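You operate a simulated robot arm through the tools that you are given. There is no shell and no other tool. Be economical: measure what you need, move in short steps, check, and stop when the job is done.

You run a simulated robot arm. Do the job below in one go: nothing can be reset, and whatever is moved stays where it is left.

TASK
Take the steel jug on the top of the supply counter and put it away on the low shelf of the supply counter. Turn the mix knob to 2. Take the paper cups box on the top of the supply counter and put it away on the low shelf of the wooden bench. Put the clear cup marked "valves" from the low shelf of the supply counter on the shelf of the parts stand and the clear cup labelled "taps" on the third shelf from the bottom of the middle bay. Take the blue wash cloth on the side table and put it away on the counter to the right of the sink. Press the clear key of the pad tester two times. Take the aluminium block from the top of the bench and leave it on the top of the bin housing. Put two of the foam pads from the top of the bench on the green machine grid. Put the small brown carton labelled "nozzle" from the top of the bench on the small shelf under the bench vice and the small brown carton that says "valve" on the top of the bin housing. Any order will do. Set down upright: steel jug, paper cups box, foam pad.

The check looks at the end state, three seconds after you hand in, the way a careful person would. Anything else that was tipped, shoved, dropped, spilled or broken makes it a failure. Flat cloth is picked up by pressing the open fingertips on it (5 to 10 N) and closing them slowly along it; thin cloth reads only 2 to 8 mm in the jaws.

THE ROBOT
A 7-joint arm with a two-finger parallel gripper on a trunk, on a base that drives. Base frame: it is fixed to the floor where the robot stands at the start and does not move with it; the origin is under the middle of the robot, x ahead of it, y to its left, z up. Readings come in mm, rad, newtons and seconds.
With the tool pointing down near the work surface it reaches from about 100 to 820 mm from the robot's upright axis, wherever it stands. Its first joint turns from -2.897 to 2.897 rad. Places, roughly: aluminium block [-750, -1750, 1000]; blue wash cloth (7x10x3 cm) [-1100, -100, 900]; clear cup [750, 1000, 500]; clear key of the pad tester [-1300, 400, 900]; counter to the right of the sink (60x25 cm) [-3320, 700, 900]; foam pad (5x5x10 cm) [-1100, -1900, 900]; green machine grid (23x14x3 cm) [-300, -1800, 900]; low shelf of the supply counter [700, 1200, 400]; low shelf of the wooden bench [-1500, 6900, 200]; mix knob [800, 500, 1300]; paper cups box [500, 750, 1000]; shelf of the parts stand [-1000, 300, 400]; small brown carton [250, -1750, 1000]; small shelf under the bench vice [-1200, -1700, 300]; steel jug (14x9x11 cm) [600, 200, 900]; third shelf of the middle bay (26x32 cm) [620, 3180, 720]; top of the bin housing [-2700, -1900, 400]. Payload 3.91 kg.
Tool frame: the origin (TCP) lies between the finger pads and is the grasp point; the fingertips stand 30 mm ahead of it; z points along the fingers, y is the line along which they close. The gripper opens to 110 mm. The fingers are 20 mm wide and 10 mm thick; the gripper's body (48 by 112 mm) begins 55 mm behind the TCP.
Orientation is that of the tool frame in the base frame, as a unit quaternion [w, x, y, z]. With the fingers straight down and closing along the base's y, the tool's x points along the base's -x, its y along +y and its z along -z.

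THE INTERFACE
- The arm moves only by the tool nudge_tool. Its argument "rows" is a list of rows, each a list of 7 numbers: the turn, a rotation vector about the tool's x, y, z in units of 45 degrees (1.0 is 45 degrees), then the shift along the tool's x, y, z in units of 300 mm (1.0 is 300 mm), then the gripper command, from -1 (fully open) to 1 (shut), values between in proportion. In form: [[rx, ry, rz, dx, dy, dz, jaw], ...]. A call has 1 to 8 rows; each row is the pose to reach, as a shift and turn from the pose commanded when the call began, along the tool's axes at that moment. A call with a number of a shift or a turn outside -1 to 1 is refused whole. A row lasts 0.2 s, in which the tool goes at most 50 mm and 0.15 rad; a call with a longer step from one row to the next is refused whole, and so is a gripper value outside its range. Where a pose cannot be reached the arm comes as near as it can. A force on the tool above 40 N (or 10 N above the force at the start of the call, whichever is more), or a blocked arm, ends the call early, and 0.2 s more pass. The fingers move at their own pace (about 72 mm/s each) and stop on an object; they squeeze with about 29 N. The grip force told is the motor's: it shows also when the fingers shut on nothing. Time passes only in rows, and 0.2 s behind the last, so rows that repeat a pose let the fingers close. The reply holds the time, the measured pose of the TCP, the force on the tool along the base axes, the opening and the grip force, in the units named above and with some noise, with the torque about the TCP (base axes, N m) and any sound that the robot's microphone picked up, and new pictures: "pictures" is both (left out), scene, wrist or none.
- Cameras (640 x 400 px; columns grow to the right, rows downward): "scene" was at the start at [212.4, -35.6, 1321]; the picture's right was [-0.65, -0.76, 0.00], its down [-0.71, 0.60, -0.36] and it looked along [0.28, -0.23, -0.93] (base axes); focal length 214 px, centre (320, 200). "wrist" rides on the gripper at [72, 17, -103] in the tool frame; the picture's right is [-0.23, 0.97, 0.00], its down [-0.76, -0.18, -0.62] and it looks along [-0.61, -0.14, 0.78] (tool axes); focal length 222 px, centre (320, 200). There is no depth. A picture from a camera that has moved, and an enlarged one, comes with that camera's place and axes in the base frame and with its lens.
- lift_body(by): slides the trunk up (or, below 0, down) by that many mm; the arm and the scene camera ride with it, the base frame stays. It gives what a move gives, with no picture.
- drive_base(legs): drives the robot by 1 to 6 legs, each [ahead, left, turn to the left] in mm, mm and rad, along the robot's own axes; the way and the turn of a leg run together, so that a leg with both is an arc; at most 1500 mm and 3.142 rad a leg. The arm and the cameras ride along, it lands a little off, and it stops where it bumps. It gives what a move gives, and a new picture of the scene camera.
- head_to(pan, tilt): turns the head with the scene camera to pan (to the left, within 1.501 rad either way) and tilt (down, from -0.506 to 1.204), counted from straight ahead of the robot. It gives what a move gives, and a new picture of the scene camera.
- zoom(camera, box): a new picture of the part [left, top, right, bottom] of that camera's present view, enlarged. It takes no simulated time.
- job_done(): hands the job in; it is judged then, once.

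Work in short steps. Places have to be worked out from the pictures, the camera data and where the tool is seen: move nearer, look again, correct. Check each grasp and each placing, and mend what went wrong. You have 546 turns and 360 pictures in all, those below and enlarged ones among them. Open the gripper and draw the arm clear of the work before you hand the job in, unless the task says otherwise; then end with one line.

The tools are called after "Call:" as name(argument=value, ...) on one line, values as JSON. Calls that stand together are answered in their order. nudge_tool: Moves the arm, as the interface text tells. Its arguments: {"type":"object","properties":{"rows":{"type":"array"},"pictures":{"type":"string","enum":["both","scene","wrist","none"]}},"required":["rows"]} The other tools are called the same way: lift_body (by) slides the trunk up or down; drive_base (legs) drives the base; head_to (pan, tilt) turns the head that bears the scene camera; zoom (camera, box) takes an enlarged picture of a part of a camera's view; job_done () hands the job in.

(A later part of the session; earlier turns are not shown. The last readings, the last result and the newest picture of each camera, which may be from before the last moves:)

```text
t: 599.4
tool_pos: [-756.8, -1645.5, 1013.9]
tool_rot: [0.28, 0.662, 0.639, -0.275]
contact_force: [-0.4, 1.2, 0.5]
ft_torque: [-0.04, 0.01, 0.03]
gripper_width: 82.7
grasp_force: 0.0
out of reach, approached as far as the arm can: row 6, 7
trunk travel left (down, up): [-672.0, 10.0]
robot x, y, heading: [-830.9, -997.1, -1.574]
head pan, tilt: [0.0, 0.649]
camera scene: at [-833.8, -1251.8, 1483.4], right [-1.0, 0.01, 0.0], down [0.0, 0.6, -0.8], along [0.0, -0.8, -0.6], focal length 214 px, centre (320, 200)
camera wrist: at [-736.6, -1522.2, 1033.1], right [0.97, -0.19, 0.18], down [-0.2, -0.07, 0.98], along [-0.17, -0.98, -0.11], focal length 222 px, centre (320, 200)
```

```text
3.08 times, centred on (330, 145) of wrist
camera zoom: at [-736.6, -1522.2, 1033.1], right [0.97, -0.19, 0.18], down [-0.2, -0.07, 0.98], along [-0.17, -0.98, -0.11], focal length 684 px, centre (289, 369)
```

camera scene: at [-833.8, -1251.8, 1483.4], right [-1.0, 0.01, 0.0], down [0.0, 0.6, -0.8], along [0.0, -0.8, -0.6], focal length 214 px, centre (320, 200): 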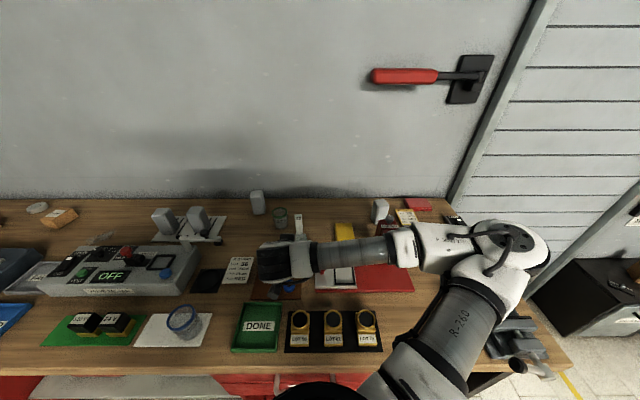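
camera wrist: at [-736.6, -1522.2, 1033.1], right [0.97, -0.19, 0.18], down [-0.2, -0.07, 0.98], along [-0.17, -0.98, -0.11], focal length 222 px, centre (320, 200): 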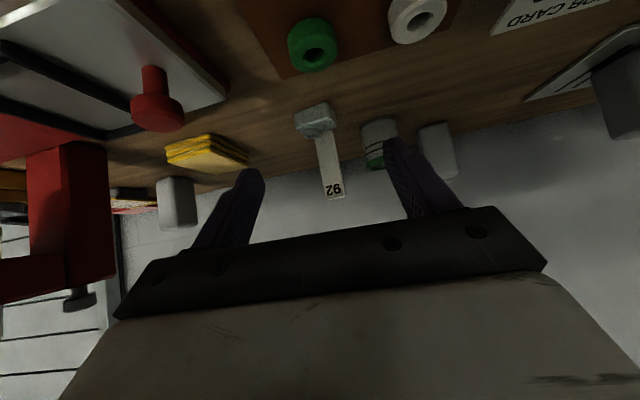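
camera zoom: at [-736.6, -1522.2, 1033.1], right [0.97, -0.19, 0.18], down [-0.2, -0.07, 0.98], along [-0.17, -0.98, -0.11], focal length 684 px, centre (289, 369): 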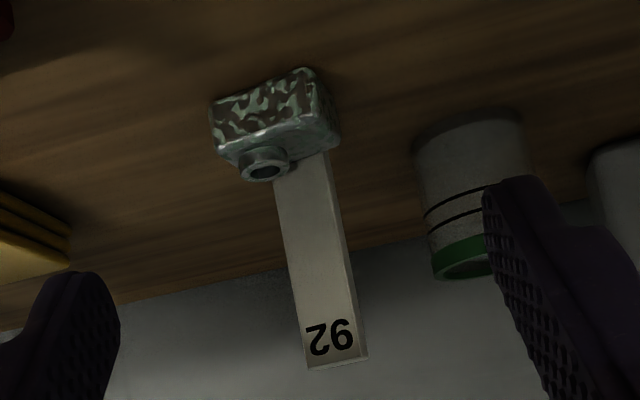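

I approach along the tool axis, stopping short for a check.

Call:
nudge_tool(rows=[[0, 0, 0, -0.03, -0.012, 0.12, -0.5], [0, 0, 0, -0.06, -0.024, 0.24, -0.5], [0, 0, 0, -0.08, -0.037, 0.35, -0.5], [0, 0, 0, -0.08, -0.037, 0.35, -0.5]], pictures="both")

```text
t: 600.4
tool_pos: [-773.3, -1738.5, 959.9]
tool_rot: [0.281, 0.661, 0.639, -0.276]
contact_force: [-0.3, -0.1, 0.0]
ft_torque: [0.02, 0.03, 0.01]
gripper_width: 82.7
grasp_force: 0.0
trunk travel left (down, up): [-672.0, 10.0]
robot x, y, heading: [-831.3, -994.2, -1.573]
head pan, tilt: [0.0, 0.649]
camera scene: at [-833.7, -1251.8, 1483.4], right [-1.0, 0.01, 0.0], down [0.0, 0.6, -0.8], along [0.0, -0.8, -0.6], focal length 214 px, centre (320, 200)
camera wrist: at [-752.2, -1615.0, 979.0], right [0.97, -0.18, 0.18], down [-0.2, -0.07, 0.98], along [-0.17, -0.98, -0.1], focal length 222 px, centre (320, 200)
```

scene: 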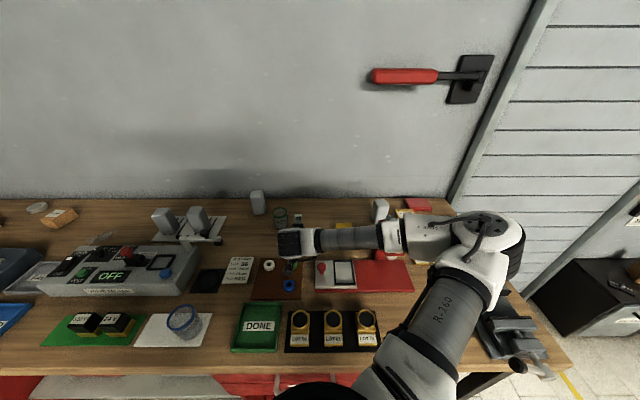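
wrist: 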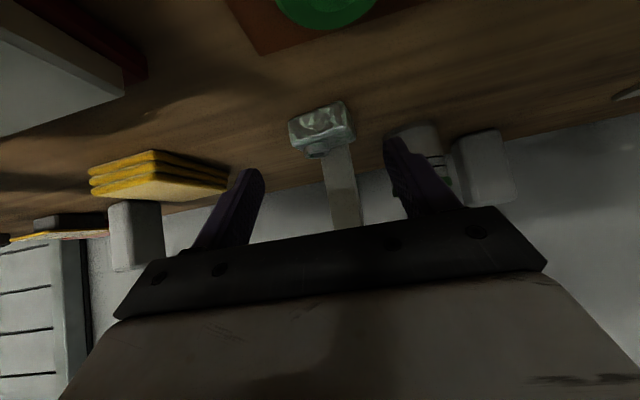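

Block centred. Final advance to z≈940 and close.

Call:
nudge_tool(rows=[[0, 0, 0, -0.012, 0.015, 0.06, -0.5], [0, 0, 0, -0.023, 0.015, 0.12, -0.5], [0, 0, 0, -0.023, 0.015, 0.12, 0], [0, 0, 0, -0.023, 0.015, 0.12, 0.4], [0, 0, 0, -0.023, 0.015, 0.12, 0.8], [0, 0, 0, -0.023, 0.015, 0.12, 0.8]], pictures="wrist")

```text
t: 601.8
tool_pos: [-768.7, -1770.0, 939.8]
tool_rot: [0.279, 0.662, 0.638, -0.276]
contact_force: [1.0, -0.1, 0.7]
ft_torque: [-0.03, -0.05, 0.05]
gripper_width: 46.6
grasp_force: 29.7
trunk travel left (down, up): [-672.0, 10.0]
robot x, y, heading: [-830.2, -996.8, -1.578]
head pan, tilt: [0.0, 0.649]
camera wrist: at [-747.6, -1646.4, 958.7], right [0.97, -0.18, 0.18], down [-0.2, -0.07, 0.98], along [-0.17, -0.98, -0.1], focal length 222 px, centre (320, 200)
```

wrist: 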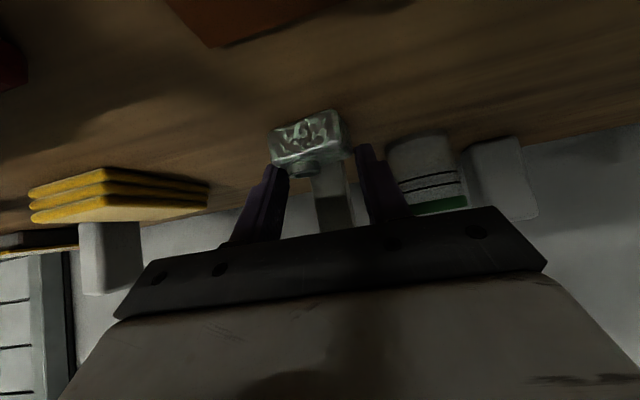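

Closed at 46.6 mm on the block. I lift 40 mm and check.

Call:
nudge_tool(rows=[[0, 0, 0, -0.05, 0, -0.05, 0.8], [0, 0, 0, -0.1, 0, -0.1, 0.8], [0, 0, 0, -0.1, 0, -0.1, 0.8]], pictures="wrist")

Call:
zoom(camera="wrist", box=[230, 80, 430, 260])

```text
t: 602.6
tool_pos: [-766.6, -1771.2, 980.5]
tool_rot: [0.278, 0.662, 0.638, -0.277]
contact_force: [0.1, -0.2, -0.5]
ft_torque: [0.06, 0.01, -0.01]
gripper_width: 46.1
grasp_force: 29.3
trunk travel left (down, up): [-672.0, 10.0]
robot x, y, heading: [-835.5, -992.9, -1.575]
head pan, tilt: [0.0, 0.649]
camera wrist: at [-745.6, -1647.4, 999.7], right [0.97, -0.19, 0.18], down [-0.2, -0.07, 0.98], along [-0.17, -0.98, -0.1], focal length 222 px, centre (320, 200)
```

wrist: 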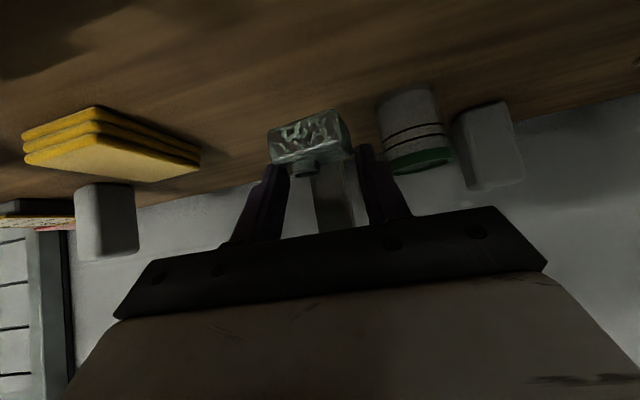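

```text
2.22 times, centred on (330, 170) of wrist
camera zoom: at [-745.6, -1647.4, 999.7], right [0.97, -0.19, 0.18], down [-0.2, -0.07, 0.98], along [-0.17, -0.98, -0.1], focal length 494 px, centre (298, 267)
```

zoom: 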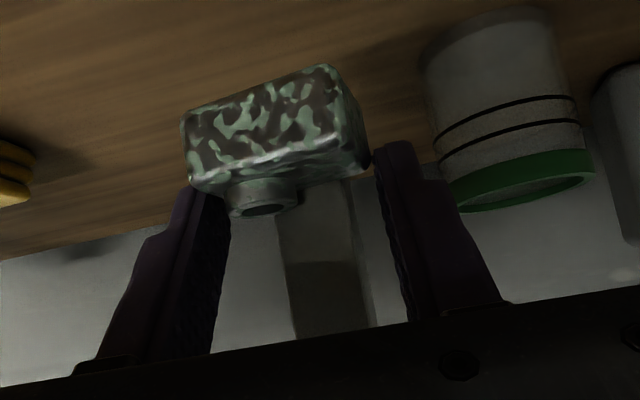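

The block (with its tag) is lifted. I raise it and pull back over the bench front.

Call:
nudge_tool(rows=[[0, 0, 0, -0.1, 0, -0.095, 0.8], [0, 0, 0, -0.2, 0, -0.19, 0.8], [0, 0, 0, -0.25, 0, -0.24, 0.8], [0, 0, 0, -0.14, 0, -0.35, 0.8], [0, 0, 0, -0.03, 0, -0.46, 0.8], [0, 0, 0, 0.08, 0, -0.57, 0.8], [0, 0, 0, 0.19, 0, -0.68, 0.8]], pictures="both")

```text
t: 604.2
tool_pos: [-743.3, -1628.3, 1094.5]
tool_rot: [0.278, 0.663, 0.638, -0.276]
contact_force: [-0.1, 0.3, -1.4]
ft_torque: [0.01, 0.04, -0.01]
gripper_width: 45.9
grasp_force: 29.4
out of reach, approached as far as the arm can: row 6, 7
trunk travel left (down, up): [-672.0, 10.0]
robot x, y, heading: [-831.3, -995.0, -1.58]
head pan, tilt: [0.0, 0.649]
camera scene: at [-833.2, -1252.1, 1483.3], right [-1.0, 0.01, 0.0], down [0.0, 0.6, -0.8], along [-0.01, -0.8, -0.6], focal length 214 px, centre (320, 200)
camera wrist: at [-722.7, -1505.2, 1113.9], right [0.97, -0.19, 0.18], down [-0.2, -0.07, 0.98], along [-0.17, -0.98, -0.11], focal length 222 px, centre (320, 200)
```

scene: 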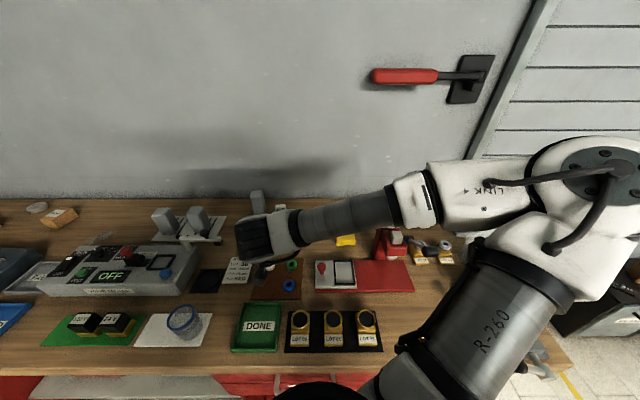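
wrist: 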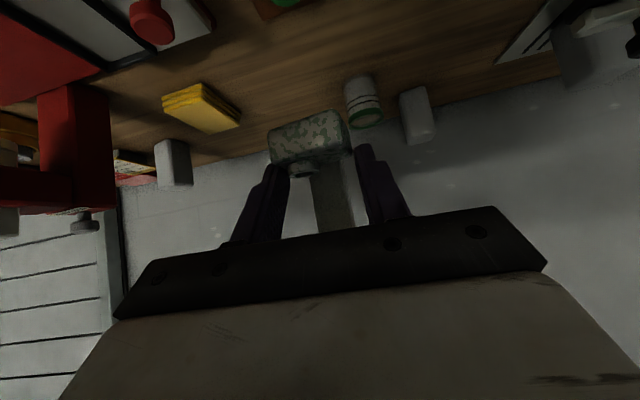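

The press stands near that line, so I back 85 mm first, then strafe west.

Call:
drive_base(legs=[[-85, 0, 0], [0, -1200, 0]])

```text
t: 608.5
tool_pos: [-1033.0, -1542.8, 1095.3]
tool_rot: [0.286, 0.657, 0.645, -0.267]
contact_force: [0.2, 0.8, -1.1]
ft_torque: [0.0, -0.03, -0.03]
gripper_width: 45.4
grasp_force: 29.6
trunk travel left (down, up): [-672.0, 10.0]
robot x, y, heading: [-1130.1, -906.8, -1.577]
head pan, tilt: [0.0, 0.649]
stopped in leg 2: the force on the tool passed its limit at 62 N (the readings are from after the stop); the commanded pose is now the measured one
camera scene: at [-1131.1, -1166.9, 1483.4], right [-1.0, 0.01, 0.0], down [0.0, 0.6, -0.8], along [-0.01, -0.8, -0.6], focal length 214 px, centre (320, 200)
```

scene: 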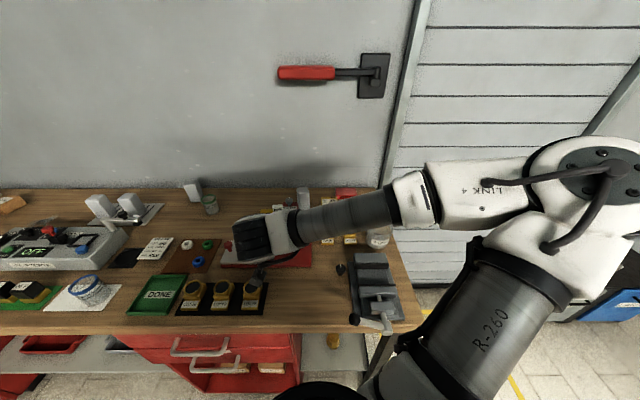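

The tool touched something (62 N), likely the press lever. I look with the wrist camera.

Call:
nudge_tool(rows=[[0, 0, 0, 0, 0, 0, 0.8]], pictures="wrist")

Call:
zoom(camera="scene", box=[180, 160, 420, 340])

```text
t: 608.9
tool_pos: [-1033.1, -1541.4, 1095.8]
tool_rot: [0.287, 0.657, 0.644, -0.267]
contact_force: [1.3, -0.1, -1.5]
ft_torque: [0.03, 0.0, 0.03]
gripper_width: 45.4
grasp_force: 29.5
trunk travel left (down, up): [-672.0, 10.0]
robot x, y, heading: [-1131.4, -910.8, -1.579]
head pan, tilt: [0.0, 0.649]
camera wrist: at [-1016.7, -1418.8, 1115.2], right [0.97, -0.16, 0.2], down [-0.21, -0.08, 0.97], along [-0.14, -0.98, -0.11], focal length 222 px, centre (320, 200)
```

wrist: 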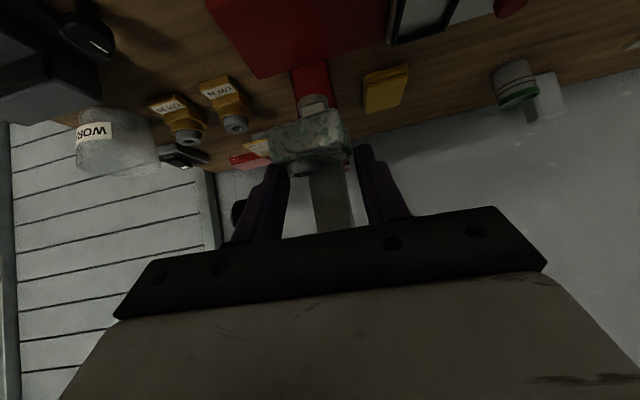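

```text
2.22 times, centred on (300, 250) of scene
camera zoom: at [-1131.5, -1167.1, 1483.3], right [-1.0, 0.01, 0.0], down [0.0, 0.6, -0.8], along [-0.01, -0.8, -0.6], focal length 477 px, centre (364, 89)
```

zoom: 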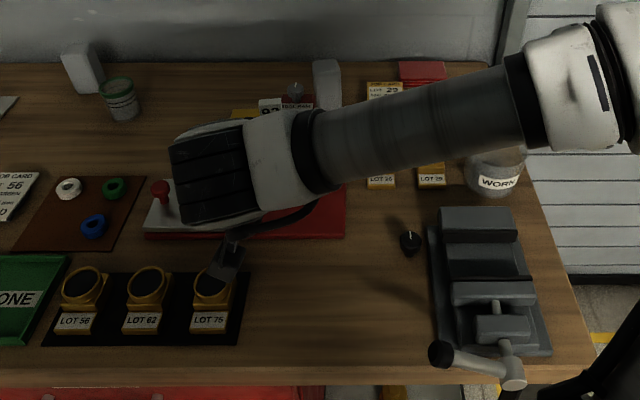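

The press's lever knob (≈(−1095,−1557,1100)) is in the way. I step 70 mm back east, then raise the tool ~130 mm to pass over.

Call:
drive_base(legs=[[0, 70, 0]])

Call:
nudge_tool(rows=[[0, 0, 0, -0.1, 0, -0.1, 0.8], [0, 0, 0, -0.2, 0, -0.2, 0.8], [0, 0, 0, -0.3, 0, -0.3, 0.8], [0, 0, 0, -0.36, 0, -0.36, 0.8]], pictures="both")

```text
t: 610.1
tool_pos: [-963.6, -1543.1, 1096.0]
tool_rot: [0.288, 0.656, 0.644, -0.269]
contact_force: [0.6, 0.5, -1.1]
ft_torque: [-0.03, 0.0, -0.02]
gripper_width: 45.1
grasp_force: 29.0
trunk travel left (down, up): [-672.0, 10.0]
robot x, y, heading: [-1057.3, -911.4, -1.579]
head pan, tilt: [0.0, 0.649]
camera scene: at [-1062.5, -1167.6, 1483.3], right [-1.0, 0.01, 0.0], down [0.0, 0.6, -0.8], along [-0.01, -0.8, -0.6], focal length 214 px, centre (320, 200)
```

scene: 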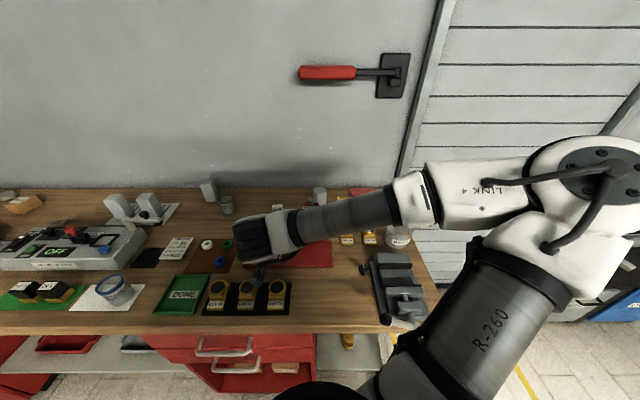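

```text
t: 611.1
tool_pos: [-971.3, -1538.9, 1252.7]
tool_rot: [0.287, 0.656, 0.645, -0.266]
contact_force: [0.0, -0.1, -1.7]
ft_torque: [0.01, -0.01, 0.03]
gripper_width: 45.1
grasp_force: 29.3
trunk travel left (down, up): [-672.0, 10.0]
robot x, y, heading: [-1059.5, -912.6, -1.573]
head pan, tilt: [0.0, 0.649]
camera scene: at [-1063.4, -1167.4, 1483.3], right [-1.0, 0.01, 0.0], down [0.0, 0.6, -0.8], along [0.0, -0.8, -0.6], focal length 214 px, centre (320, 200)
camera wrist: at [-954.3, -1415.1, 1271.7], right [0.97, -0.16, 0.2], down [-0.21, -0.08, 0.97], along [-0.14, -0.98, -0.11], focal length 222 px, centre (320, 200)
```

scene: 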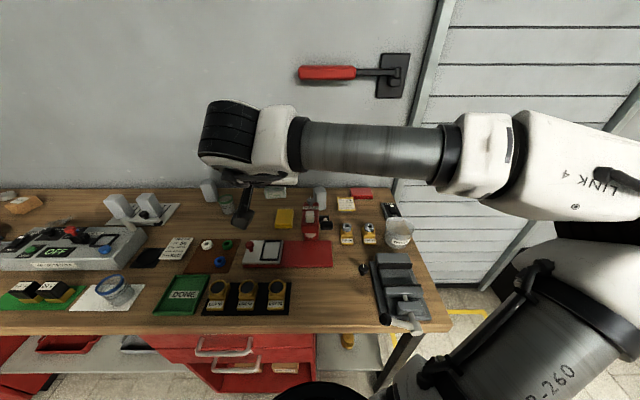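
wrist: 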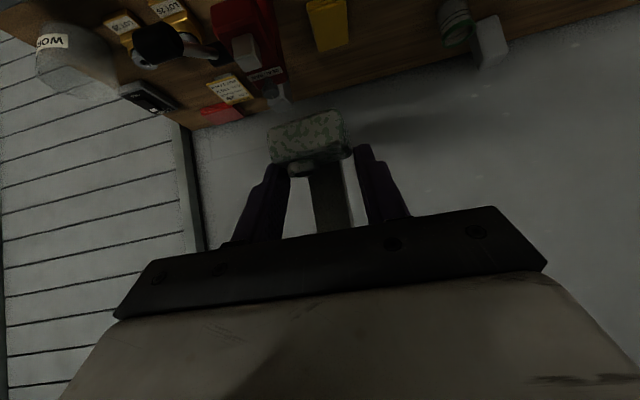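

I zoom on the press to check its lever.

Call:
zoom(camera="scene", box=[260, 180, 420, 280])

Call:
zoom(camera="wrist", box=[100, 0, 320, 130])

```text
4.00 times, centred on (340, 230) of scene
camera zoom: at [-1063.4, -1167.4, 1483.3], right [-1.0, 0.01, 0.0], down [0.0, 0.6, -0.8], along [0.0, -0.8, -0.6], focal length 858 px, centre (240, 80)
```

zoom: 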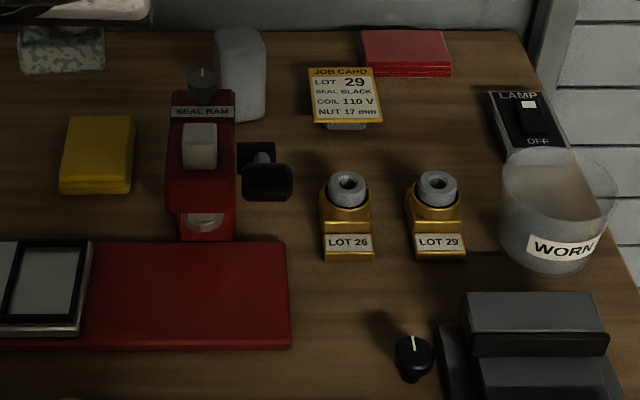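

```text
2.91 times, centred on (210, 65) of wrist
camera zoom: at [-954.3, -1415.1, 1271.7], right [0.97, -0.16, 0.2], down [-0.21, -0.08, 0.97], along [-0.14, -0.98, -0.11], focal length 646 px, centre (640, 593)
```

zoom: 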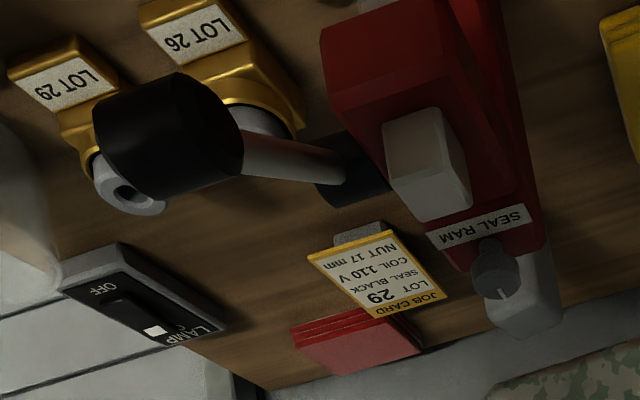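

The ram lever's knob is at (−1079,−1556,1113), same as before — unmoved. I'm now well above it, so I strafe west.

Call:
drive_base(legs=[[0, -1100, 0]])

```text
t: 619.9
tool_pos: [-2048.9, -1545.6, 1251.5]
tool_rot: [0.291, 0.647, 0.654, -0.263]
contact_force: [-0.2, 0.5, -0.8]
ft_torque: [0.0, 0.0, 0.03]
gripper_width: 44.1
grasp_force: 29.4
trunk travel left (down, up): [-672.0, 10.0]
robot x, y, heading: [-2157.3, -922.1, -1.549]
head pan, tilt: [0.0, 0.649]
camera scene: at [-2151.9, -1176.3, 1483.3], right [-1.0, -0.02, 0.0], down [-0.01, 0.6, -0.8], along [0.02, -0.8, -0.6], focal length 214 px, centre (320, 200)
```

scene: 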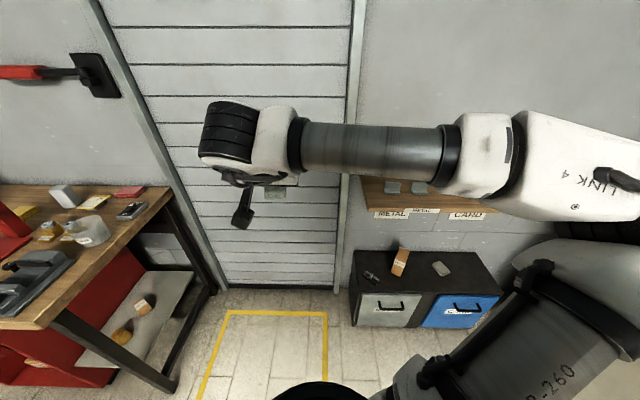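

Free spot on the housing ≈ (−2720,−1930). I drive there and lower the trunk.

Call:
drive_base(legs=[[190, -485, -0.02]])

Call:
lift_body(by=-400)

Call:
head_to(pan=-0.1, tilt=0.6)

```text
t: 624.1
tool_pos: [-2539.6, -1740.1, 1251.3]
tool_rot: [0.289, 0.653, 0.648, -0.266]
contact_force: [-0.1, 0.4, -0.4]
ft_torque: [-0.01, -0.03, -0.04]
gripper_width: 43.8
grasp_force: 29.1
trunk travel left (down, up): [-672.0, 10.0]
robot x, y, heading: [-2633.4, -1113.6, -1.57]
head pan, tilt: [0.0, 0.649]
camera scene: at [-2635.4, -1370.0, 1483.3], right [-1.0, 0.0, 0.0], down [0.0, 0.6, -0.8], along [0.0, -0.8, -0.6], focal length 214 px, centre (320, 200)
```

scene: 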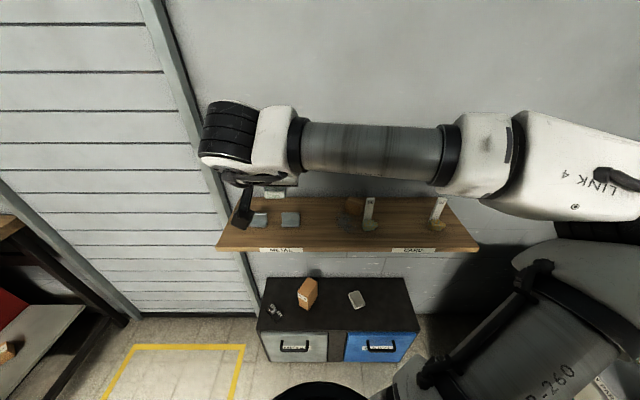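

```text
t: 628.0
tool_pos: [-2540.7, -1742.0, 851.2]
tool_rot: [0.289, 0.653, 0.647, -0.266]
contact_force: [0.0, 0.0, -1.3]
ft_torque: [0.04, 0.0, 0.01]
gripper_width: 43.3
grasp_force: 29.3
trunk travel left (down, up): [-272.0, 410.0]
robot x, y, heading: [-2632.0, -1115.3, -1.573]
head pan, tilt: [0.0, 0.649]
```

```text
t: 628.6
tool_pos: [-2539.3, -1740.5, 850.0]
tool_rot: [0.289, 0.653, 0.647, -0.266]
contact_force: [0.5, 0.2, 0.4]
ft_torque: [0.04, -0.02, -0.02]
gripper_width: 43.4
grasp_force: 28.8
trunk travel left (down, up): [-272.0, 410.0]
robot x, y, heading: [-2639.1, -1114.3, -1.568]
head pan, tilt: [-0.099, 0.6]
camera scene: at [-2643.9, -1371.1, 1087.6], right [-1.0, 0.1, 0.0], down [0.05, 0.56, -0.82], along [-0.08, -0.82, -0.57], focal length 214 px, centre (320, 200)
```

scene: 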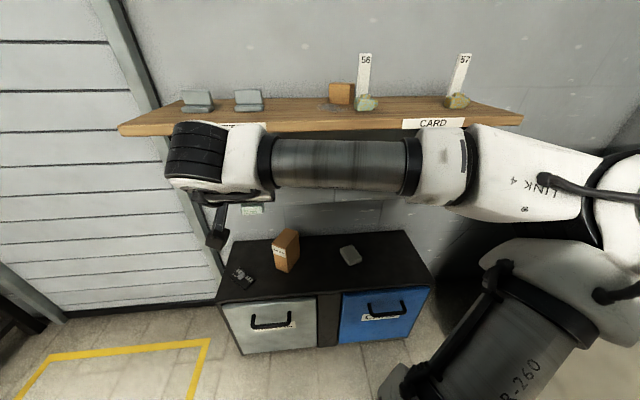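

Gap between carton and grey lump: x −2611..−2785. I'll place at (−2700,−1880). Lower the trunk 200 more.

Call:
lift_body(by=-200)

Call:
nudge_tool(rows=[[0, 0, 0, 0.03, -0.13, 0.04, 0.9], [0, 0, 0, 0.06, -0.26, 0.08, 0.9], [0, 0, 0, 0.06, -0.39, 0.12, 0.9], [0, 0, 0, 0.06, -0.53, 0.16, 0.9], [0, 0, 0, 0.06, -0.53, 0.3, 0.9], [0, 0, 0, 0.06, -0.53, 0.44, 0.9]], pictures="both")

```text
t: 630.8
tool_pos: [-2539.1, -1741.0, 651.1]
tool_rot: [0.289, 0.654, 0.647, -0.267]
contact_force: [0.3, -0.6, -0.6]
ft_torque: [0.01, 0.01, 0.01]
gripper_width: 43.3
grasp_force: 29.0
trunk travel left (down, up): [-72.0, 610.0]
robot x, y, heading: [-2635.7, -1113.1, -1.568]
head pan, tilt: [-0.099, 0.6]
```

```text
t: 632.2
tool_pos: [-2694.8, -1823.5, 540.0]
tool_rot: [0.289, 0.653, 0.647, -0.266]
contact_force: [0.1, 0.6, -0.2]
ft_torque: [0.01, 0.02, -0.01]
gripper_width: 43.1
grasp_force: 29.3
trunk travel left (down, up): [-72.0, 610.0]
robot x, y, heading: [-2633.7, -1114.8, -1.567]
head pan, tilt: [-0.099, 0.6]
camera scene: at [-2644.0, -1371.0, 887.7], right [-1.0, 0.1, 0.0], down [0.05, 0.56, -0.83], along [-0.08, -0.82, -0.56], focal length 214 px, centre (320, 200)
camera wrist: at [-2679.5, -1699.5, 560.3], right [0.97, -0.15, 0.2], down [-0.21, -0.08, 0.97], along [-0.13, -0.99, -0.11], focal length 222 px, centre (320, 200)
```

scene: 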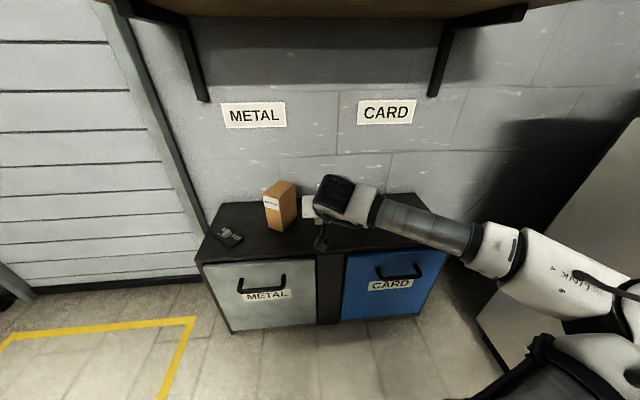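
wrist: 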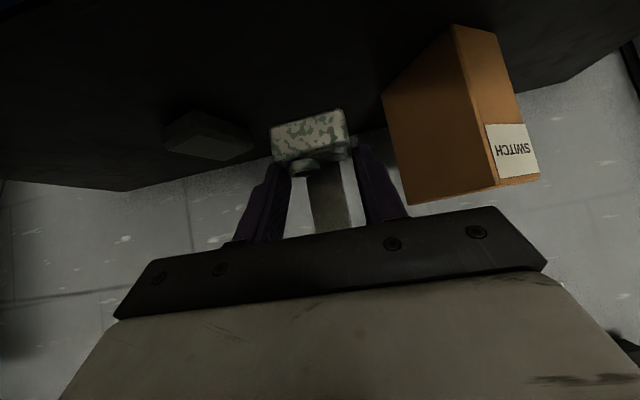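

Clear of SWITCH. I move down and slightly forward, then feel for contact.

Call:
nudge_tool(rows=[[0, 0, 0, 0.03, 0, 0.13, 0.9], [0, 0, 0, 0.06, 0, 0.27, 0.9], [0, 0, 0, 0.08, 0, 0.29, 0.9], [0, 0, 0, 0.1, 0, 0.31, 0.9], [0, 0, 0, 0.115, 0, 0.325, 0.9], [0, 0, 0, 0.13, 0, 0.34, 0.9], [0, 0, 0, 0.145, 0, 0.355, 0.9]], pictures="wrist")

```text
t: 633.3
tool_pos: [-2691.5, -1874.3, 461.4]
tool_rot: [0.295, 0.65, 0.645, -0.274]
contact_force: [-0.5, 2.1, 18.6]
ft_torque: [0.16, -0.04, 0.04]
gripper_width: 43.1
grasp_force: 28.5
trunk travel left (down, up): [-72.0, 610.0]
robot x, y, heading: [-2637.7, -1111.0, -1.565]
head pan, tilt: [-0.099, 0.6]
stopped in row 5: the force on the tool passed its limit at 43 N (the readings are from after the stop); the commanded pose is now the measured one
camera wrist: at [-2676.2, -1749.8, 479.0], right [0.97, -0.15, 0.2], down [-0.21, -0.06, 0.98], along [-0.13, -0.99, -0.09], focal length 222 px, centre (320, 200)
```

wrist: 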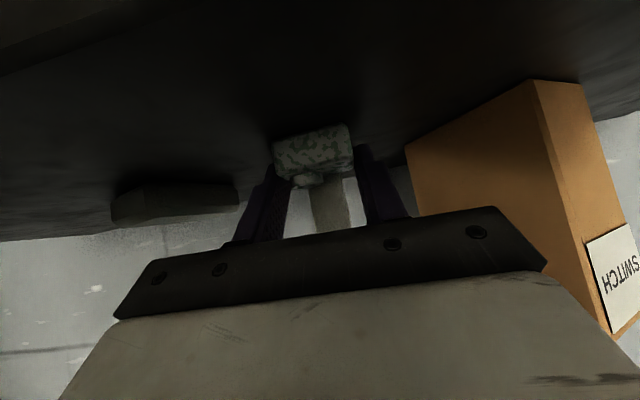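

Contact. I ease up 2 mm, open slowly, and back out.

Call:
nudge_tool(rows=[[0, 0, 0, -0.004, 0, -0.004, 0.6], [0, 0, 0, -0.004, 0, -0.004, 0.3], [0, 0, 0, -0.004, 0, -0.004, 0], [0, 0, 0, -0.004, 0, -0.004, -0.3], [0, 0, 0, -0.004, 0, -0.1, -0.3], [0, 0, 0, -0.004, 0, -0.25, -0.3], [0, 0, 0, -0.004, 0, -0.4, -0.3]], pictures="both")

```text
t: 634.9
tool_pos: [-2695.1, -1786.1, 540.4]
tool_rot: [0.292, 0.652, 0.646, -0.27]
contact_force: [0.6, -0.4, 0.5]
ft_torque: [-0.02, -0.04, 0.03]
gripper_width: 71.7
grasp_force: 0.2
trunk travel left (down, up): [-72.0, 610.0]
robot x, y, heading: [-2635.2, -1112.7, -1.568]
head pan, tilt: [-0.099, 0.6]
camera scene: at [-2644.1, -1371.2, 887.5], right [-1.0, 0.1, 0.0], down [0.06, 0.56, -0.82], along [-0.08, -0.82, -0.57], focal length 214 px, centre (320, 200)
camera wrist: at [-2679.5, -1662.1, 559.9], right [0.97, -0.15, 0.2], down [-0.21, -0.07, 0.98], along [-0.13, -0.99, -0.1], focal length 222 px, centre (320, 200)
```

scene: 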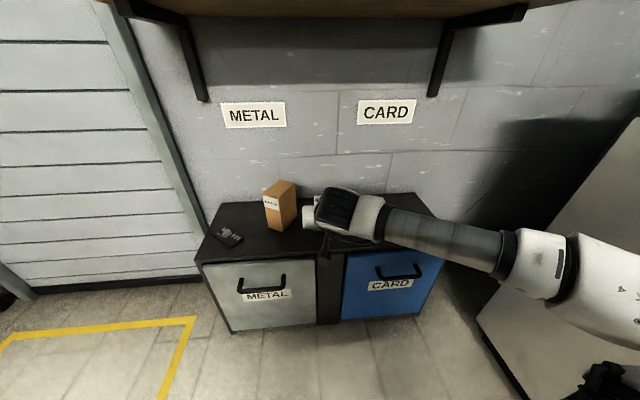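
wrist: 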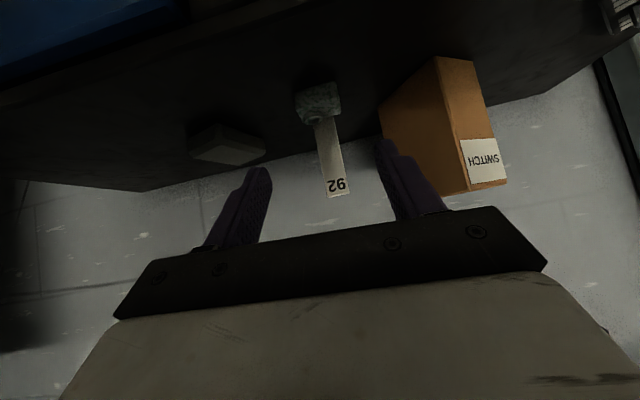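

The block stands upright with its tag on the housing. Now VALVE: I back off, raise the trunk and return east.

Call:
drive_base(legs=[[-190, 0, 0]])

Call:
lift_body(by=400)

Call:
lift_body(by=200)

Call:
nudge_tool(rows=[[0, 0.15, 0, -0.1, 0.1, -0.1, -0.5], [0, 0.3, 0, -0.2, 0.2, -0.2, -0.5], [0, 0.45, 0, -0.28, 0.3, -0.28, -0.5], [0, 0.6, 0, -0.28, 0.4, -0.28, -0.5], [0, 0.75, 0, -0.28, 0.4, -0.28, -0.5], [0, 0.9, 0, -0.28, 0.4, -0.28, -0.5], [0, 1, 0, -0.28, 0.4, -0.28, -0.5]], pictures="none")

```text
t: 636.4
tool_pos: [-2695.7, -1601.0, 542.7]
tool_rot: [0.292, 0.652, 0.645, -0.271]
contact_force: [0.5, -0.1, -0.1]
ft_torque: [-0.01, -0.01, -0.01]
gripper_width: 71.5
grasp_force: 0.1
trunk travel left (down, up): [-72.0, 610.0]
robot x, y, heading: [-2637.3, -929.5, -1.575]
head pan, tilt: [-0.099, 0.6]
camera scene: at [-2644.6, -1185.2, 887.6], right [-1.0, 0.1, 0.0], down [0.06, 0.56, -0.83], along [-0.08, -0.82, -0.56], focal length 214 px, centre (320, 200)
```

scene: 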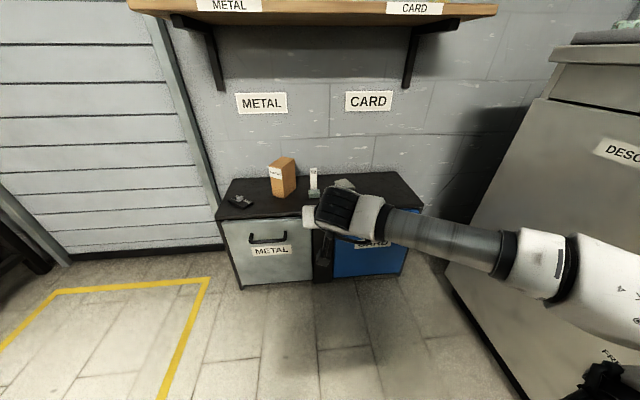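

```text
t: 640.2
tool_pos: [-2696.6, -1600.0, 941.3]
tool_rot: [0.291, 0.652, 0.645, -0.271]
contact_force: [0.1, -0.3, 0.5]
ft_torque: [-0.01, 0.01, 0.0]
gripper_width: 71.6
grasp_force: 0.1
trunk travel left (down, up): [-472.0, 210.0]
robot x, y, heading: [-2636.3, -927.8, -1.569]
head pan, tilt: [-0.099, 0.6]
```

```text
t: 642.4
tool_pos: [-2696.0, -1600.7, 1141.3]
tool_rot: [0.291, 0.652, 0.646, -0.27]
contact_force: [0.3, -0.7, -0.3]
ft_torque: [-0.01, 0.03, 0.01]
gripper_width: 71.4
grasp_force: 0.0
trunk travel left (down, up): [-672.0, 10.0]
robot x, y, heading: [-2631.6, -924.6, -1.57]
head pan, tilt: [-0.099, 0.6]
```

```text
refused: row 1 steps farther than a row can; nothing moved
```

Call:
nudge_tool(rows=[[0, 0.15, 0, 0.007, 0.03, -0.07, -0.5], [0, 0.3, 0, 0.015, 0.06, -0.14, -0.5], [0, 0.45, 0, 0.022, 0.1, -0.21, -0.5], [0, 0.6, 0, 0.03, 0.13, -0.28, -0.5], [0, 0.75, 0, 0.037, 0.16, -0.35, -0.5], [0, 0.9, 0, 0.045, 0.2, -0.42, -0.5], [0, 0.95, 0, 0.045, 0.2, -0.42, -0.5]], pictures="none")

```text
t: 644.0
tool_pos: [-2639.2, -1500.5, 1221.7]
tool_rot: [0.035, 0.705, 0.708, -0.014]
contact_force: [-0.5, 0.2, 0.1]
ft_torque: [0.01, -0.03, 0.0]
gripper_width: 82.7
grasp_force: 0.0
trunk travel left (down, up): [-672.0, 10.0]
robot x, y, heading: [-2637.0, -929.5, -1.571]
head pan, tilt: [-0.099, 0.6]
```

I travel east along the corridor with the tool high above the bench.

Call:
drive_base(legs=[[30, 0, 0], [0, 1400, 0]])

Call:
drive_base(legs=[[0, 1400, 0]])

Call:
head_to(pan=0.2, tilt=0.6)

```text
t: 655.4
tool_pos: [-1238.8, -1505.5, 1220.5]
tool_rot: [0.036, 0.693, 0.72, -0.014]
contact_force: [0.0, 0.1, 0.4]
ft_torque: [-0.01, 0.03, 0.0]
gripper_width: 82.5
grasp_force: 0.0
trunk travel left (down, up): [-672.0, 10.0]
robot x, y, heading: [-1255.8, -934.6, -1.534]
head pan, tilt: [-0.099, 0.6]
camera scene: at [-1255.4, -1190.8, 1487.6], right [-1.0, 0.06, 0.0], down [0.04, 0.56, -0.83], along [-0.05, -0.82, -0.56], focal length 214 px, centre (320, 200)
```

scene: 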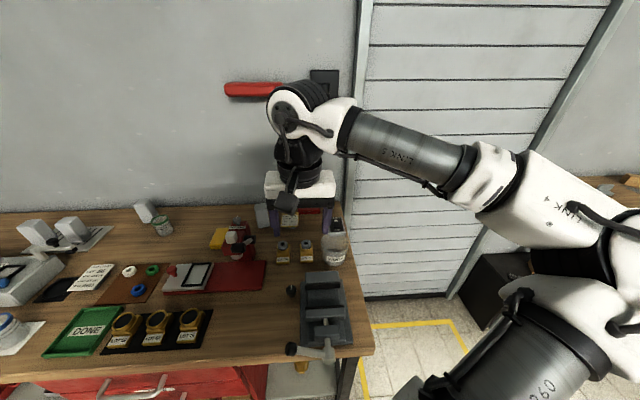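

```text
t: 666.4
tool_pos: [144.0, -1467.4, 1219.8]
tool_rot: [0.037, 0.698, 0.715, -0.014]
contact_force: [-0.1, 0.2, -0.6]
ft_torque: [0.01, 0.0, -0.01]
gripper_width: 82.4
grasp_force: 0.1
trunk travel left (down, up): [-672.0, 10.0]
robot x, y, heading: [134.9, -897.5, -1.552]
head pan, tilt: [-0.099, 0.6]
camera scene: at [132.8, -1151.8, 1487.6], right [-1.0, 0.08, 0.0], down [0.04, 0.56, -0.83], along [-0.06, -0.82, -0.56], focal length 214 px, centre (320, 200)
```

scene: 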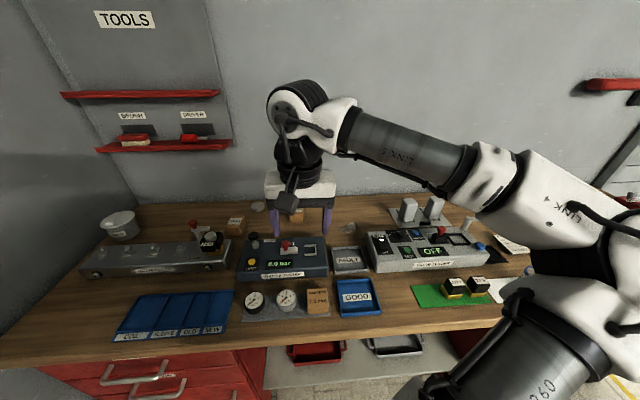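

```text
t: 667.1
tool_pos: [144.0, -1466.2, 1219.4]
tool_rot: [0.036, 0.699, 0.714, -0.013]
contact_force: [0.4, -0.2, 0.2]
ft_torque: [-0.03, -0.02, -0.01]
gripper_width: 82.5
grasp_force: 0.0
trunk travel left (down, up): [-672.0, 10.0]
robot x, y, heading: [139.4, -894.9, -1.548]
head pan, tilt: [0.201, 0.6]
camera scene: at [159.0, -1150.0, 1487.6], right [-0.98, -0.22, 0.0], down [-0.12, 0.55, -0.83], along [0.18, -0.81, -0.56], focal length 214 px, centre (320, 200)
```

scene: 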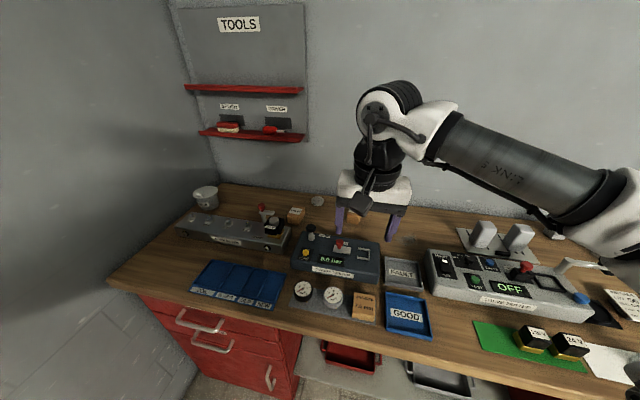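

VALVE at ≈(414,−1818). I drive a bit forward-left and bring the wrist over it.

Call:
drive_base(legs=[[85, 70, 0]])

Call:
nudge_tool(rows=[[0, 0.04, 0, -0.11, 0.12, 0.03, -0.5], [0, 0.06, 0, -0.22, 0.24, 0.08, -0.5], [0, 0.06, 0, -0.33, 0.36, 0.14, -0.5], [0, 0.06, 0, -0.44, 0.48, 0.2, -0.5], [0, 0.06, 0, -0.53, 0.55, 0.25, -0.5], [0, 0.06, 0, -0.6, 0.6, 0.3, -0.5]], pictures="both")

```text
t: 668.4
tool_pos: [215.8, -1551.6, 1219.9]
tool_rot: [0.036, 0.698, 0.715, -0.013]
contact_force: [0.1, -0.1, -0.5]
ft_torque: [0.01, 0.04, 0.01]
gripper_width: 82.6
grasp_force: 0.0
trunk travel left (down, up): [-672.0, 10.0]
robot x, y, heading: [205.5, -976.9, -1.549]
head pan, tilt: [0.201, 0.6]
camera scene: at [230.0, -1233.4, 1487.4], right [-0.97, -0.22, 0.0], down [-0.13, 0.55, -0.82], along [0.18, -0.8, -0.57], focal length 214 px, centre (320, 200)
```

scene: 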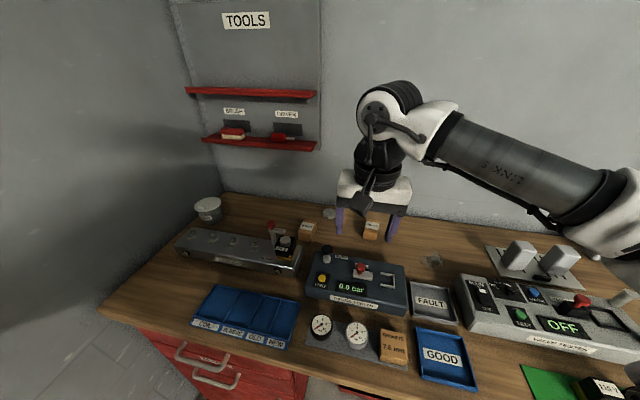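

```text
refused: row 2 steps farther than a row can; nothing moved
```

Call:
nudge_tool(rows=[[0, 0.03, 0, -0.08, 0.09, 0.03, -0.5], [0, 0.06, 0, -0.16, 0.18, 0.07, -0.5], [0, 0.06, 0, -0.24, 0.27, 0.11, -0.5], [0, 0.06, 0, -0.32, 0.36, 0.16, -0.5], [0, 0.06, 0, -0.4, 0.45, 0.21, -0.5], [0, 0.06, 0, -0.48, 0.53, 0.26, -0.5], [0, 0.06, 0, -0.55, 0.61, 0.3, -0.5], [0, 0.06, 0, -0.55, 0.61, 0.3, -0.5]], pictures="both")

```text
t: 670.1
tool_pos: [403.7, -1714.4, 1146.9]
tool_rot: [0.02, 0.698, 0.715, 0.002]
contact_force: [0.2, -0.1, 0.4]
ft_torque: [-0.01, 0.03, 0.0]
gripper_width: 82.7
grasp_force: 0.1
trunk travel left (down, up): [-672.0, 10.0]
robot x, y, heading: [207.3, -979.2, -1.546]
head pan, tilt: [0.201, 0.6]
camera scene: at [228.8, -1232.2, 1487.7], right [-0.98, -0.22, 0.0], down [-0.13, 0.55, -0.83], along [0.18, -0.8, -0.56], focal length 214 px, centre (320, 200)
camera wrist: at [415.6, -1640.1, 1248.2], right [0.98, -0.2, 0.04], down [-0.18, -0.75, 0.64], along [-0.1, -0.63, -0.77], focal length 222 px, centre (320, 200)
```

scene: 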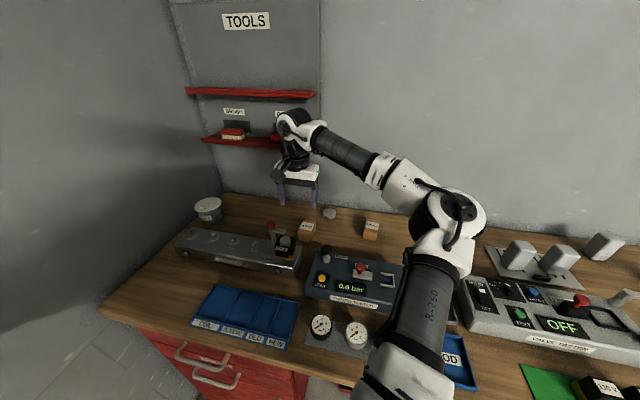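
wrist: 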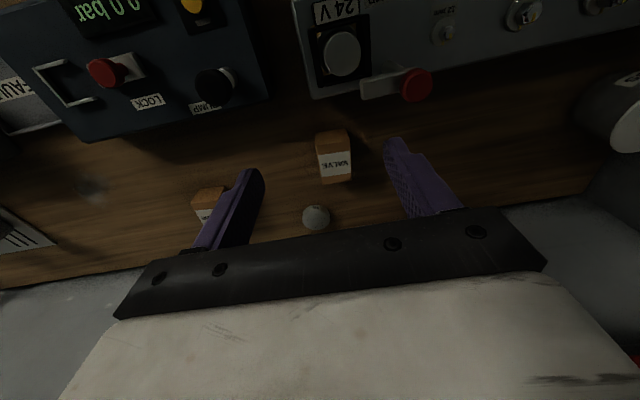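

VALVE centre ≈ (414,−1805). I move over it and down to z≈1030.

Call:
nudge_tool(rows=[[0, 0, 0, -0.08, 0.01, 0.09, -0.5], [0, 0, 0, -0.16, 0.02, 0.18, -0.5], [0, 0, 0, -0.24, 0.025, 0.28, -0.5], [0, 0, 0, -0.304, 0.025, 0.39, -0.5], [0, 0, 0, -0.304, 0.025, 0.39, -0.5]], pictures="wrist")

```text
t: 671.4
tool_pos: [417.7, -1812.5, 1035.2]
tool_rot: [0.02, 0.698, 0.716, 0.003]
contact_force: [0.7, -0.3, -0.1]
ft_torque: [-0.02, 0.0, -0.01]
gripper_width: 82.5
grasp_force: 0.1
trunk travel left (down, up): [-672.0, 10.0]
robot x, y, heading: [206.5, -977.7, -1.552]
head pan, tilt: [0.201, 0.6]
camera wrist: at [429.4, -1737.1, 1136.6], right [0.98, -0.2, 0.04], down [-0.18, -0.75, 0.64], along [-0.1, -0.63, -0.77], focal length 222 px, centre (320, 200)
```

wrist: 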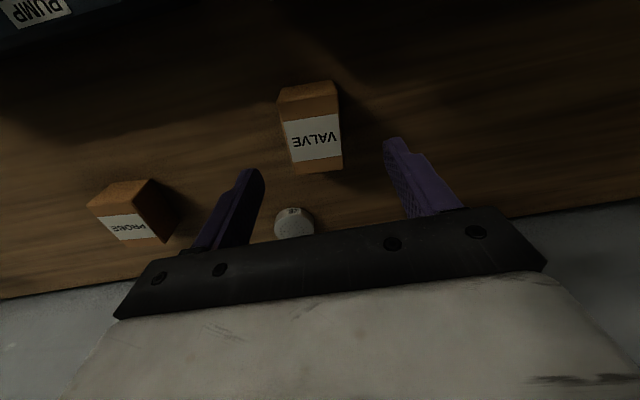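

Aligned; shift 6 mm, descend to z≈955, close and lift.

Call:
nudge_tool(rows=[[0, 0, 0, 0.02, -0.005, 0.1, -0.5], [0, 0, 0, 0.02, -0.005, 0.2, -0.5], [0, 0, 0, 0.02, -0.005, 0.267, -0.5], [0, 0, 0, 0.02, -0.005, 0.267, 0], [0, 0, 0, 0.02, -0.005, 0.267, 0.5], [0, 0, 0, 0.02, -0.005, 0.267, 0.8], [0, 0, 0, 0.02, -0.005, 0.267, 0.8]], pictures="none")

Call:
nudge_tool(rows=[[0, 0, 0, 0, 0, -0.12, 0.8], [0, 0, 0, 0, 0, -0.25, 0.8], [0, 0, 0, 0, 0, -0.4, 0.8], [0, 0, 0, 0, 0, -0.55, 0.8], [0, 0, 0, 0.1, -0.05, -0.65, 0.8], [0, 0, 0, 0.2, -0.15, -0.7, 0.8], [0, 0, 0, 0.32, -0.25, -0.7, 0.8]], pictures="both")

```text
t: 673.0
tool_pos: [418.4, -1804.1, 951.8]
tool_rot: [0.019, 0.698, 0.716, 0.003]
contact_force: [0.5, -0.3, -0.2]
ft_torque: [0.06, -0.01, 0.07]
gripper_width: 51.7
grasp_force: 28.6
trunk travel left (down, up): [-672.0, 10.0]
robot x, y, heading: [209.4, -979.6, -1.546]
head pan, tilt: [0.201, 0.6]
```

```text
t: 674.5
tool_pos: [332.5, -1705.6, 1160.8]
tool_rot: [0.019, 0.697, 0.716, 0.002]
contact_force: [0.3, 0.2, -1.7]
ft_torque: [0.0, 0.03, 0.05]
gripper_width: 51.9
grasp_force: 29.4
trunk travel left (down, up): [-672.0, 10.0]
robot x, y, heading: [207.2, -976.0, -1.547]
head pan, tilt: [0.201, 0.6]
camera scene: at [228.4, -1231.8, 1487.8], right [-0.97, -0.22, 0.0], down [-0.12, 0.55, -0.83], along [0.18, -0.8, -0.56], focal length 214 px, centre (320, 200)
camera wrist: at [343.6, -1630.7, 1262.9], right [0.98, -0.2, 0.04], down [-0.18, -0.75, 0.64], along [-0.1, -0.63, -0.77], focal length 222 px, centre (320, 200)
```

scene: 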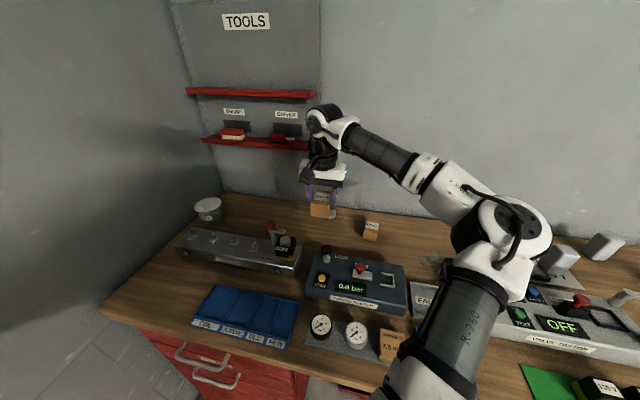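
wrist: 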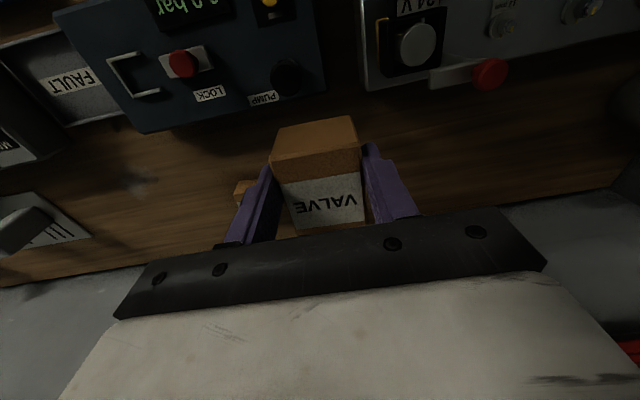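

Held. I retract upward, then strafe west along the corridor.

Call:
nudge_tool(rows=[[0, 0, 0, 0.1, -0.07, -0.04, 0.8], [0, 0, 0, 0.2, -0.14, -0.09, 0.8], [0, 0, 0, 0.3, -0.2, -0.13, 0.8], [0, 0, 0, 0.4, -0.27, -0.18, 0.8], [0, 0, 0, 0.5, -0.33, -0.22, 0.8], [0, 0, 0, 0.6, -0.38, -0.25, 0.8]], pictures="none")

Call:
drive_base(legs=[[-35, 0, -0.022], [0, -1450, 0]])

```text
t: 676.0
tool_pos: [213.9, -1530.0, 1225.1]
tool_rot: [0.019, 0.697, 0.717, 0.003]
contact_force: [0.3, 0.5, -0.7]
ft_torque: [0.02, 0.02, 0.01]
gripper_width: 51.7
grasp_force: 28.8
trunk travel left (down, up): [-672.0, 10.0]
robot x, y, heading: [207.1, -975.8, -1.549]
head pan, tilt: [0.201, 0.6]
```

```text
t: 687.7
tool_pos: [-1246.5, -1476.8, 1226.2]
tool_rot: [0.019, 0.715, 0.698, 0.002]
contact_force: [0.8, 0.7, -1.3]
ft_torque: [0.04, 0.01, 0.03]
gripper_width: 51.5
grasp_force: 29.5
trunk travel left (down, up): [-672.0, 10.0]
robot x, y, heading: [-1229.8, -923.7, -1.597]
head pan, tilt: [0.201, 0.6]
camera scene: at [-1217.3, -1179.7, 1487.6], right [-0.98, -0.17, 0.0], down [-0.1, 0.56, -0.83], along [0.14, -0.81, -0.56], focal length 214 px, centre (320, 200)
```

scene: 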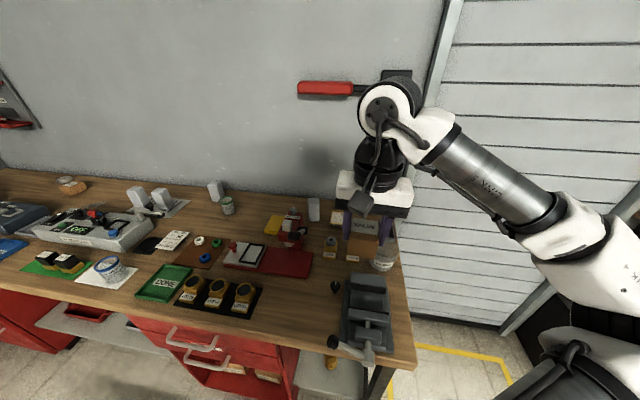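

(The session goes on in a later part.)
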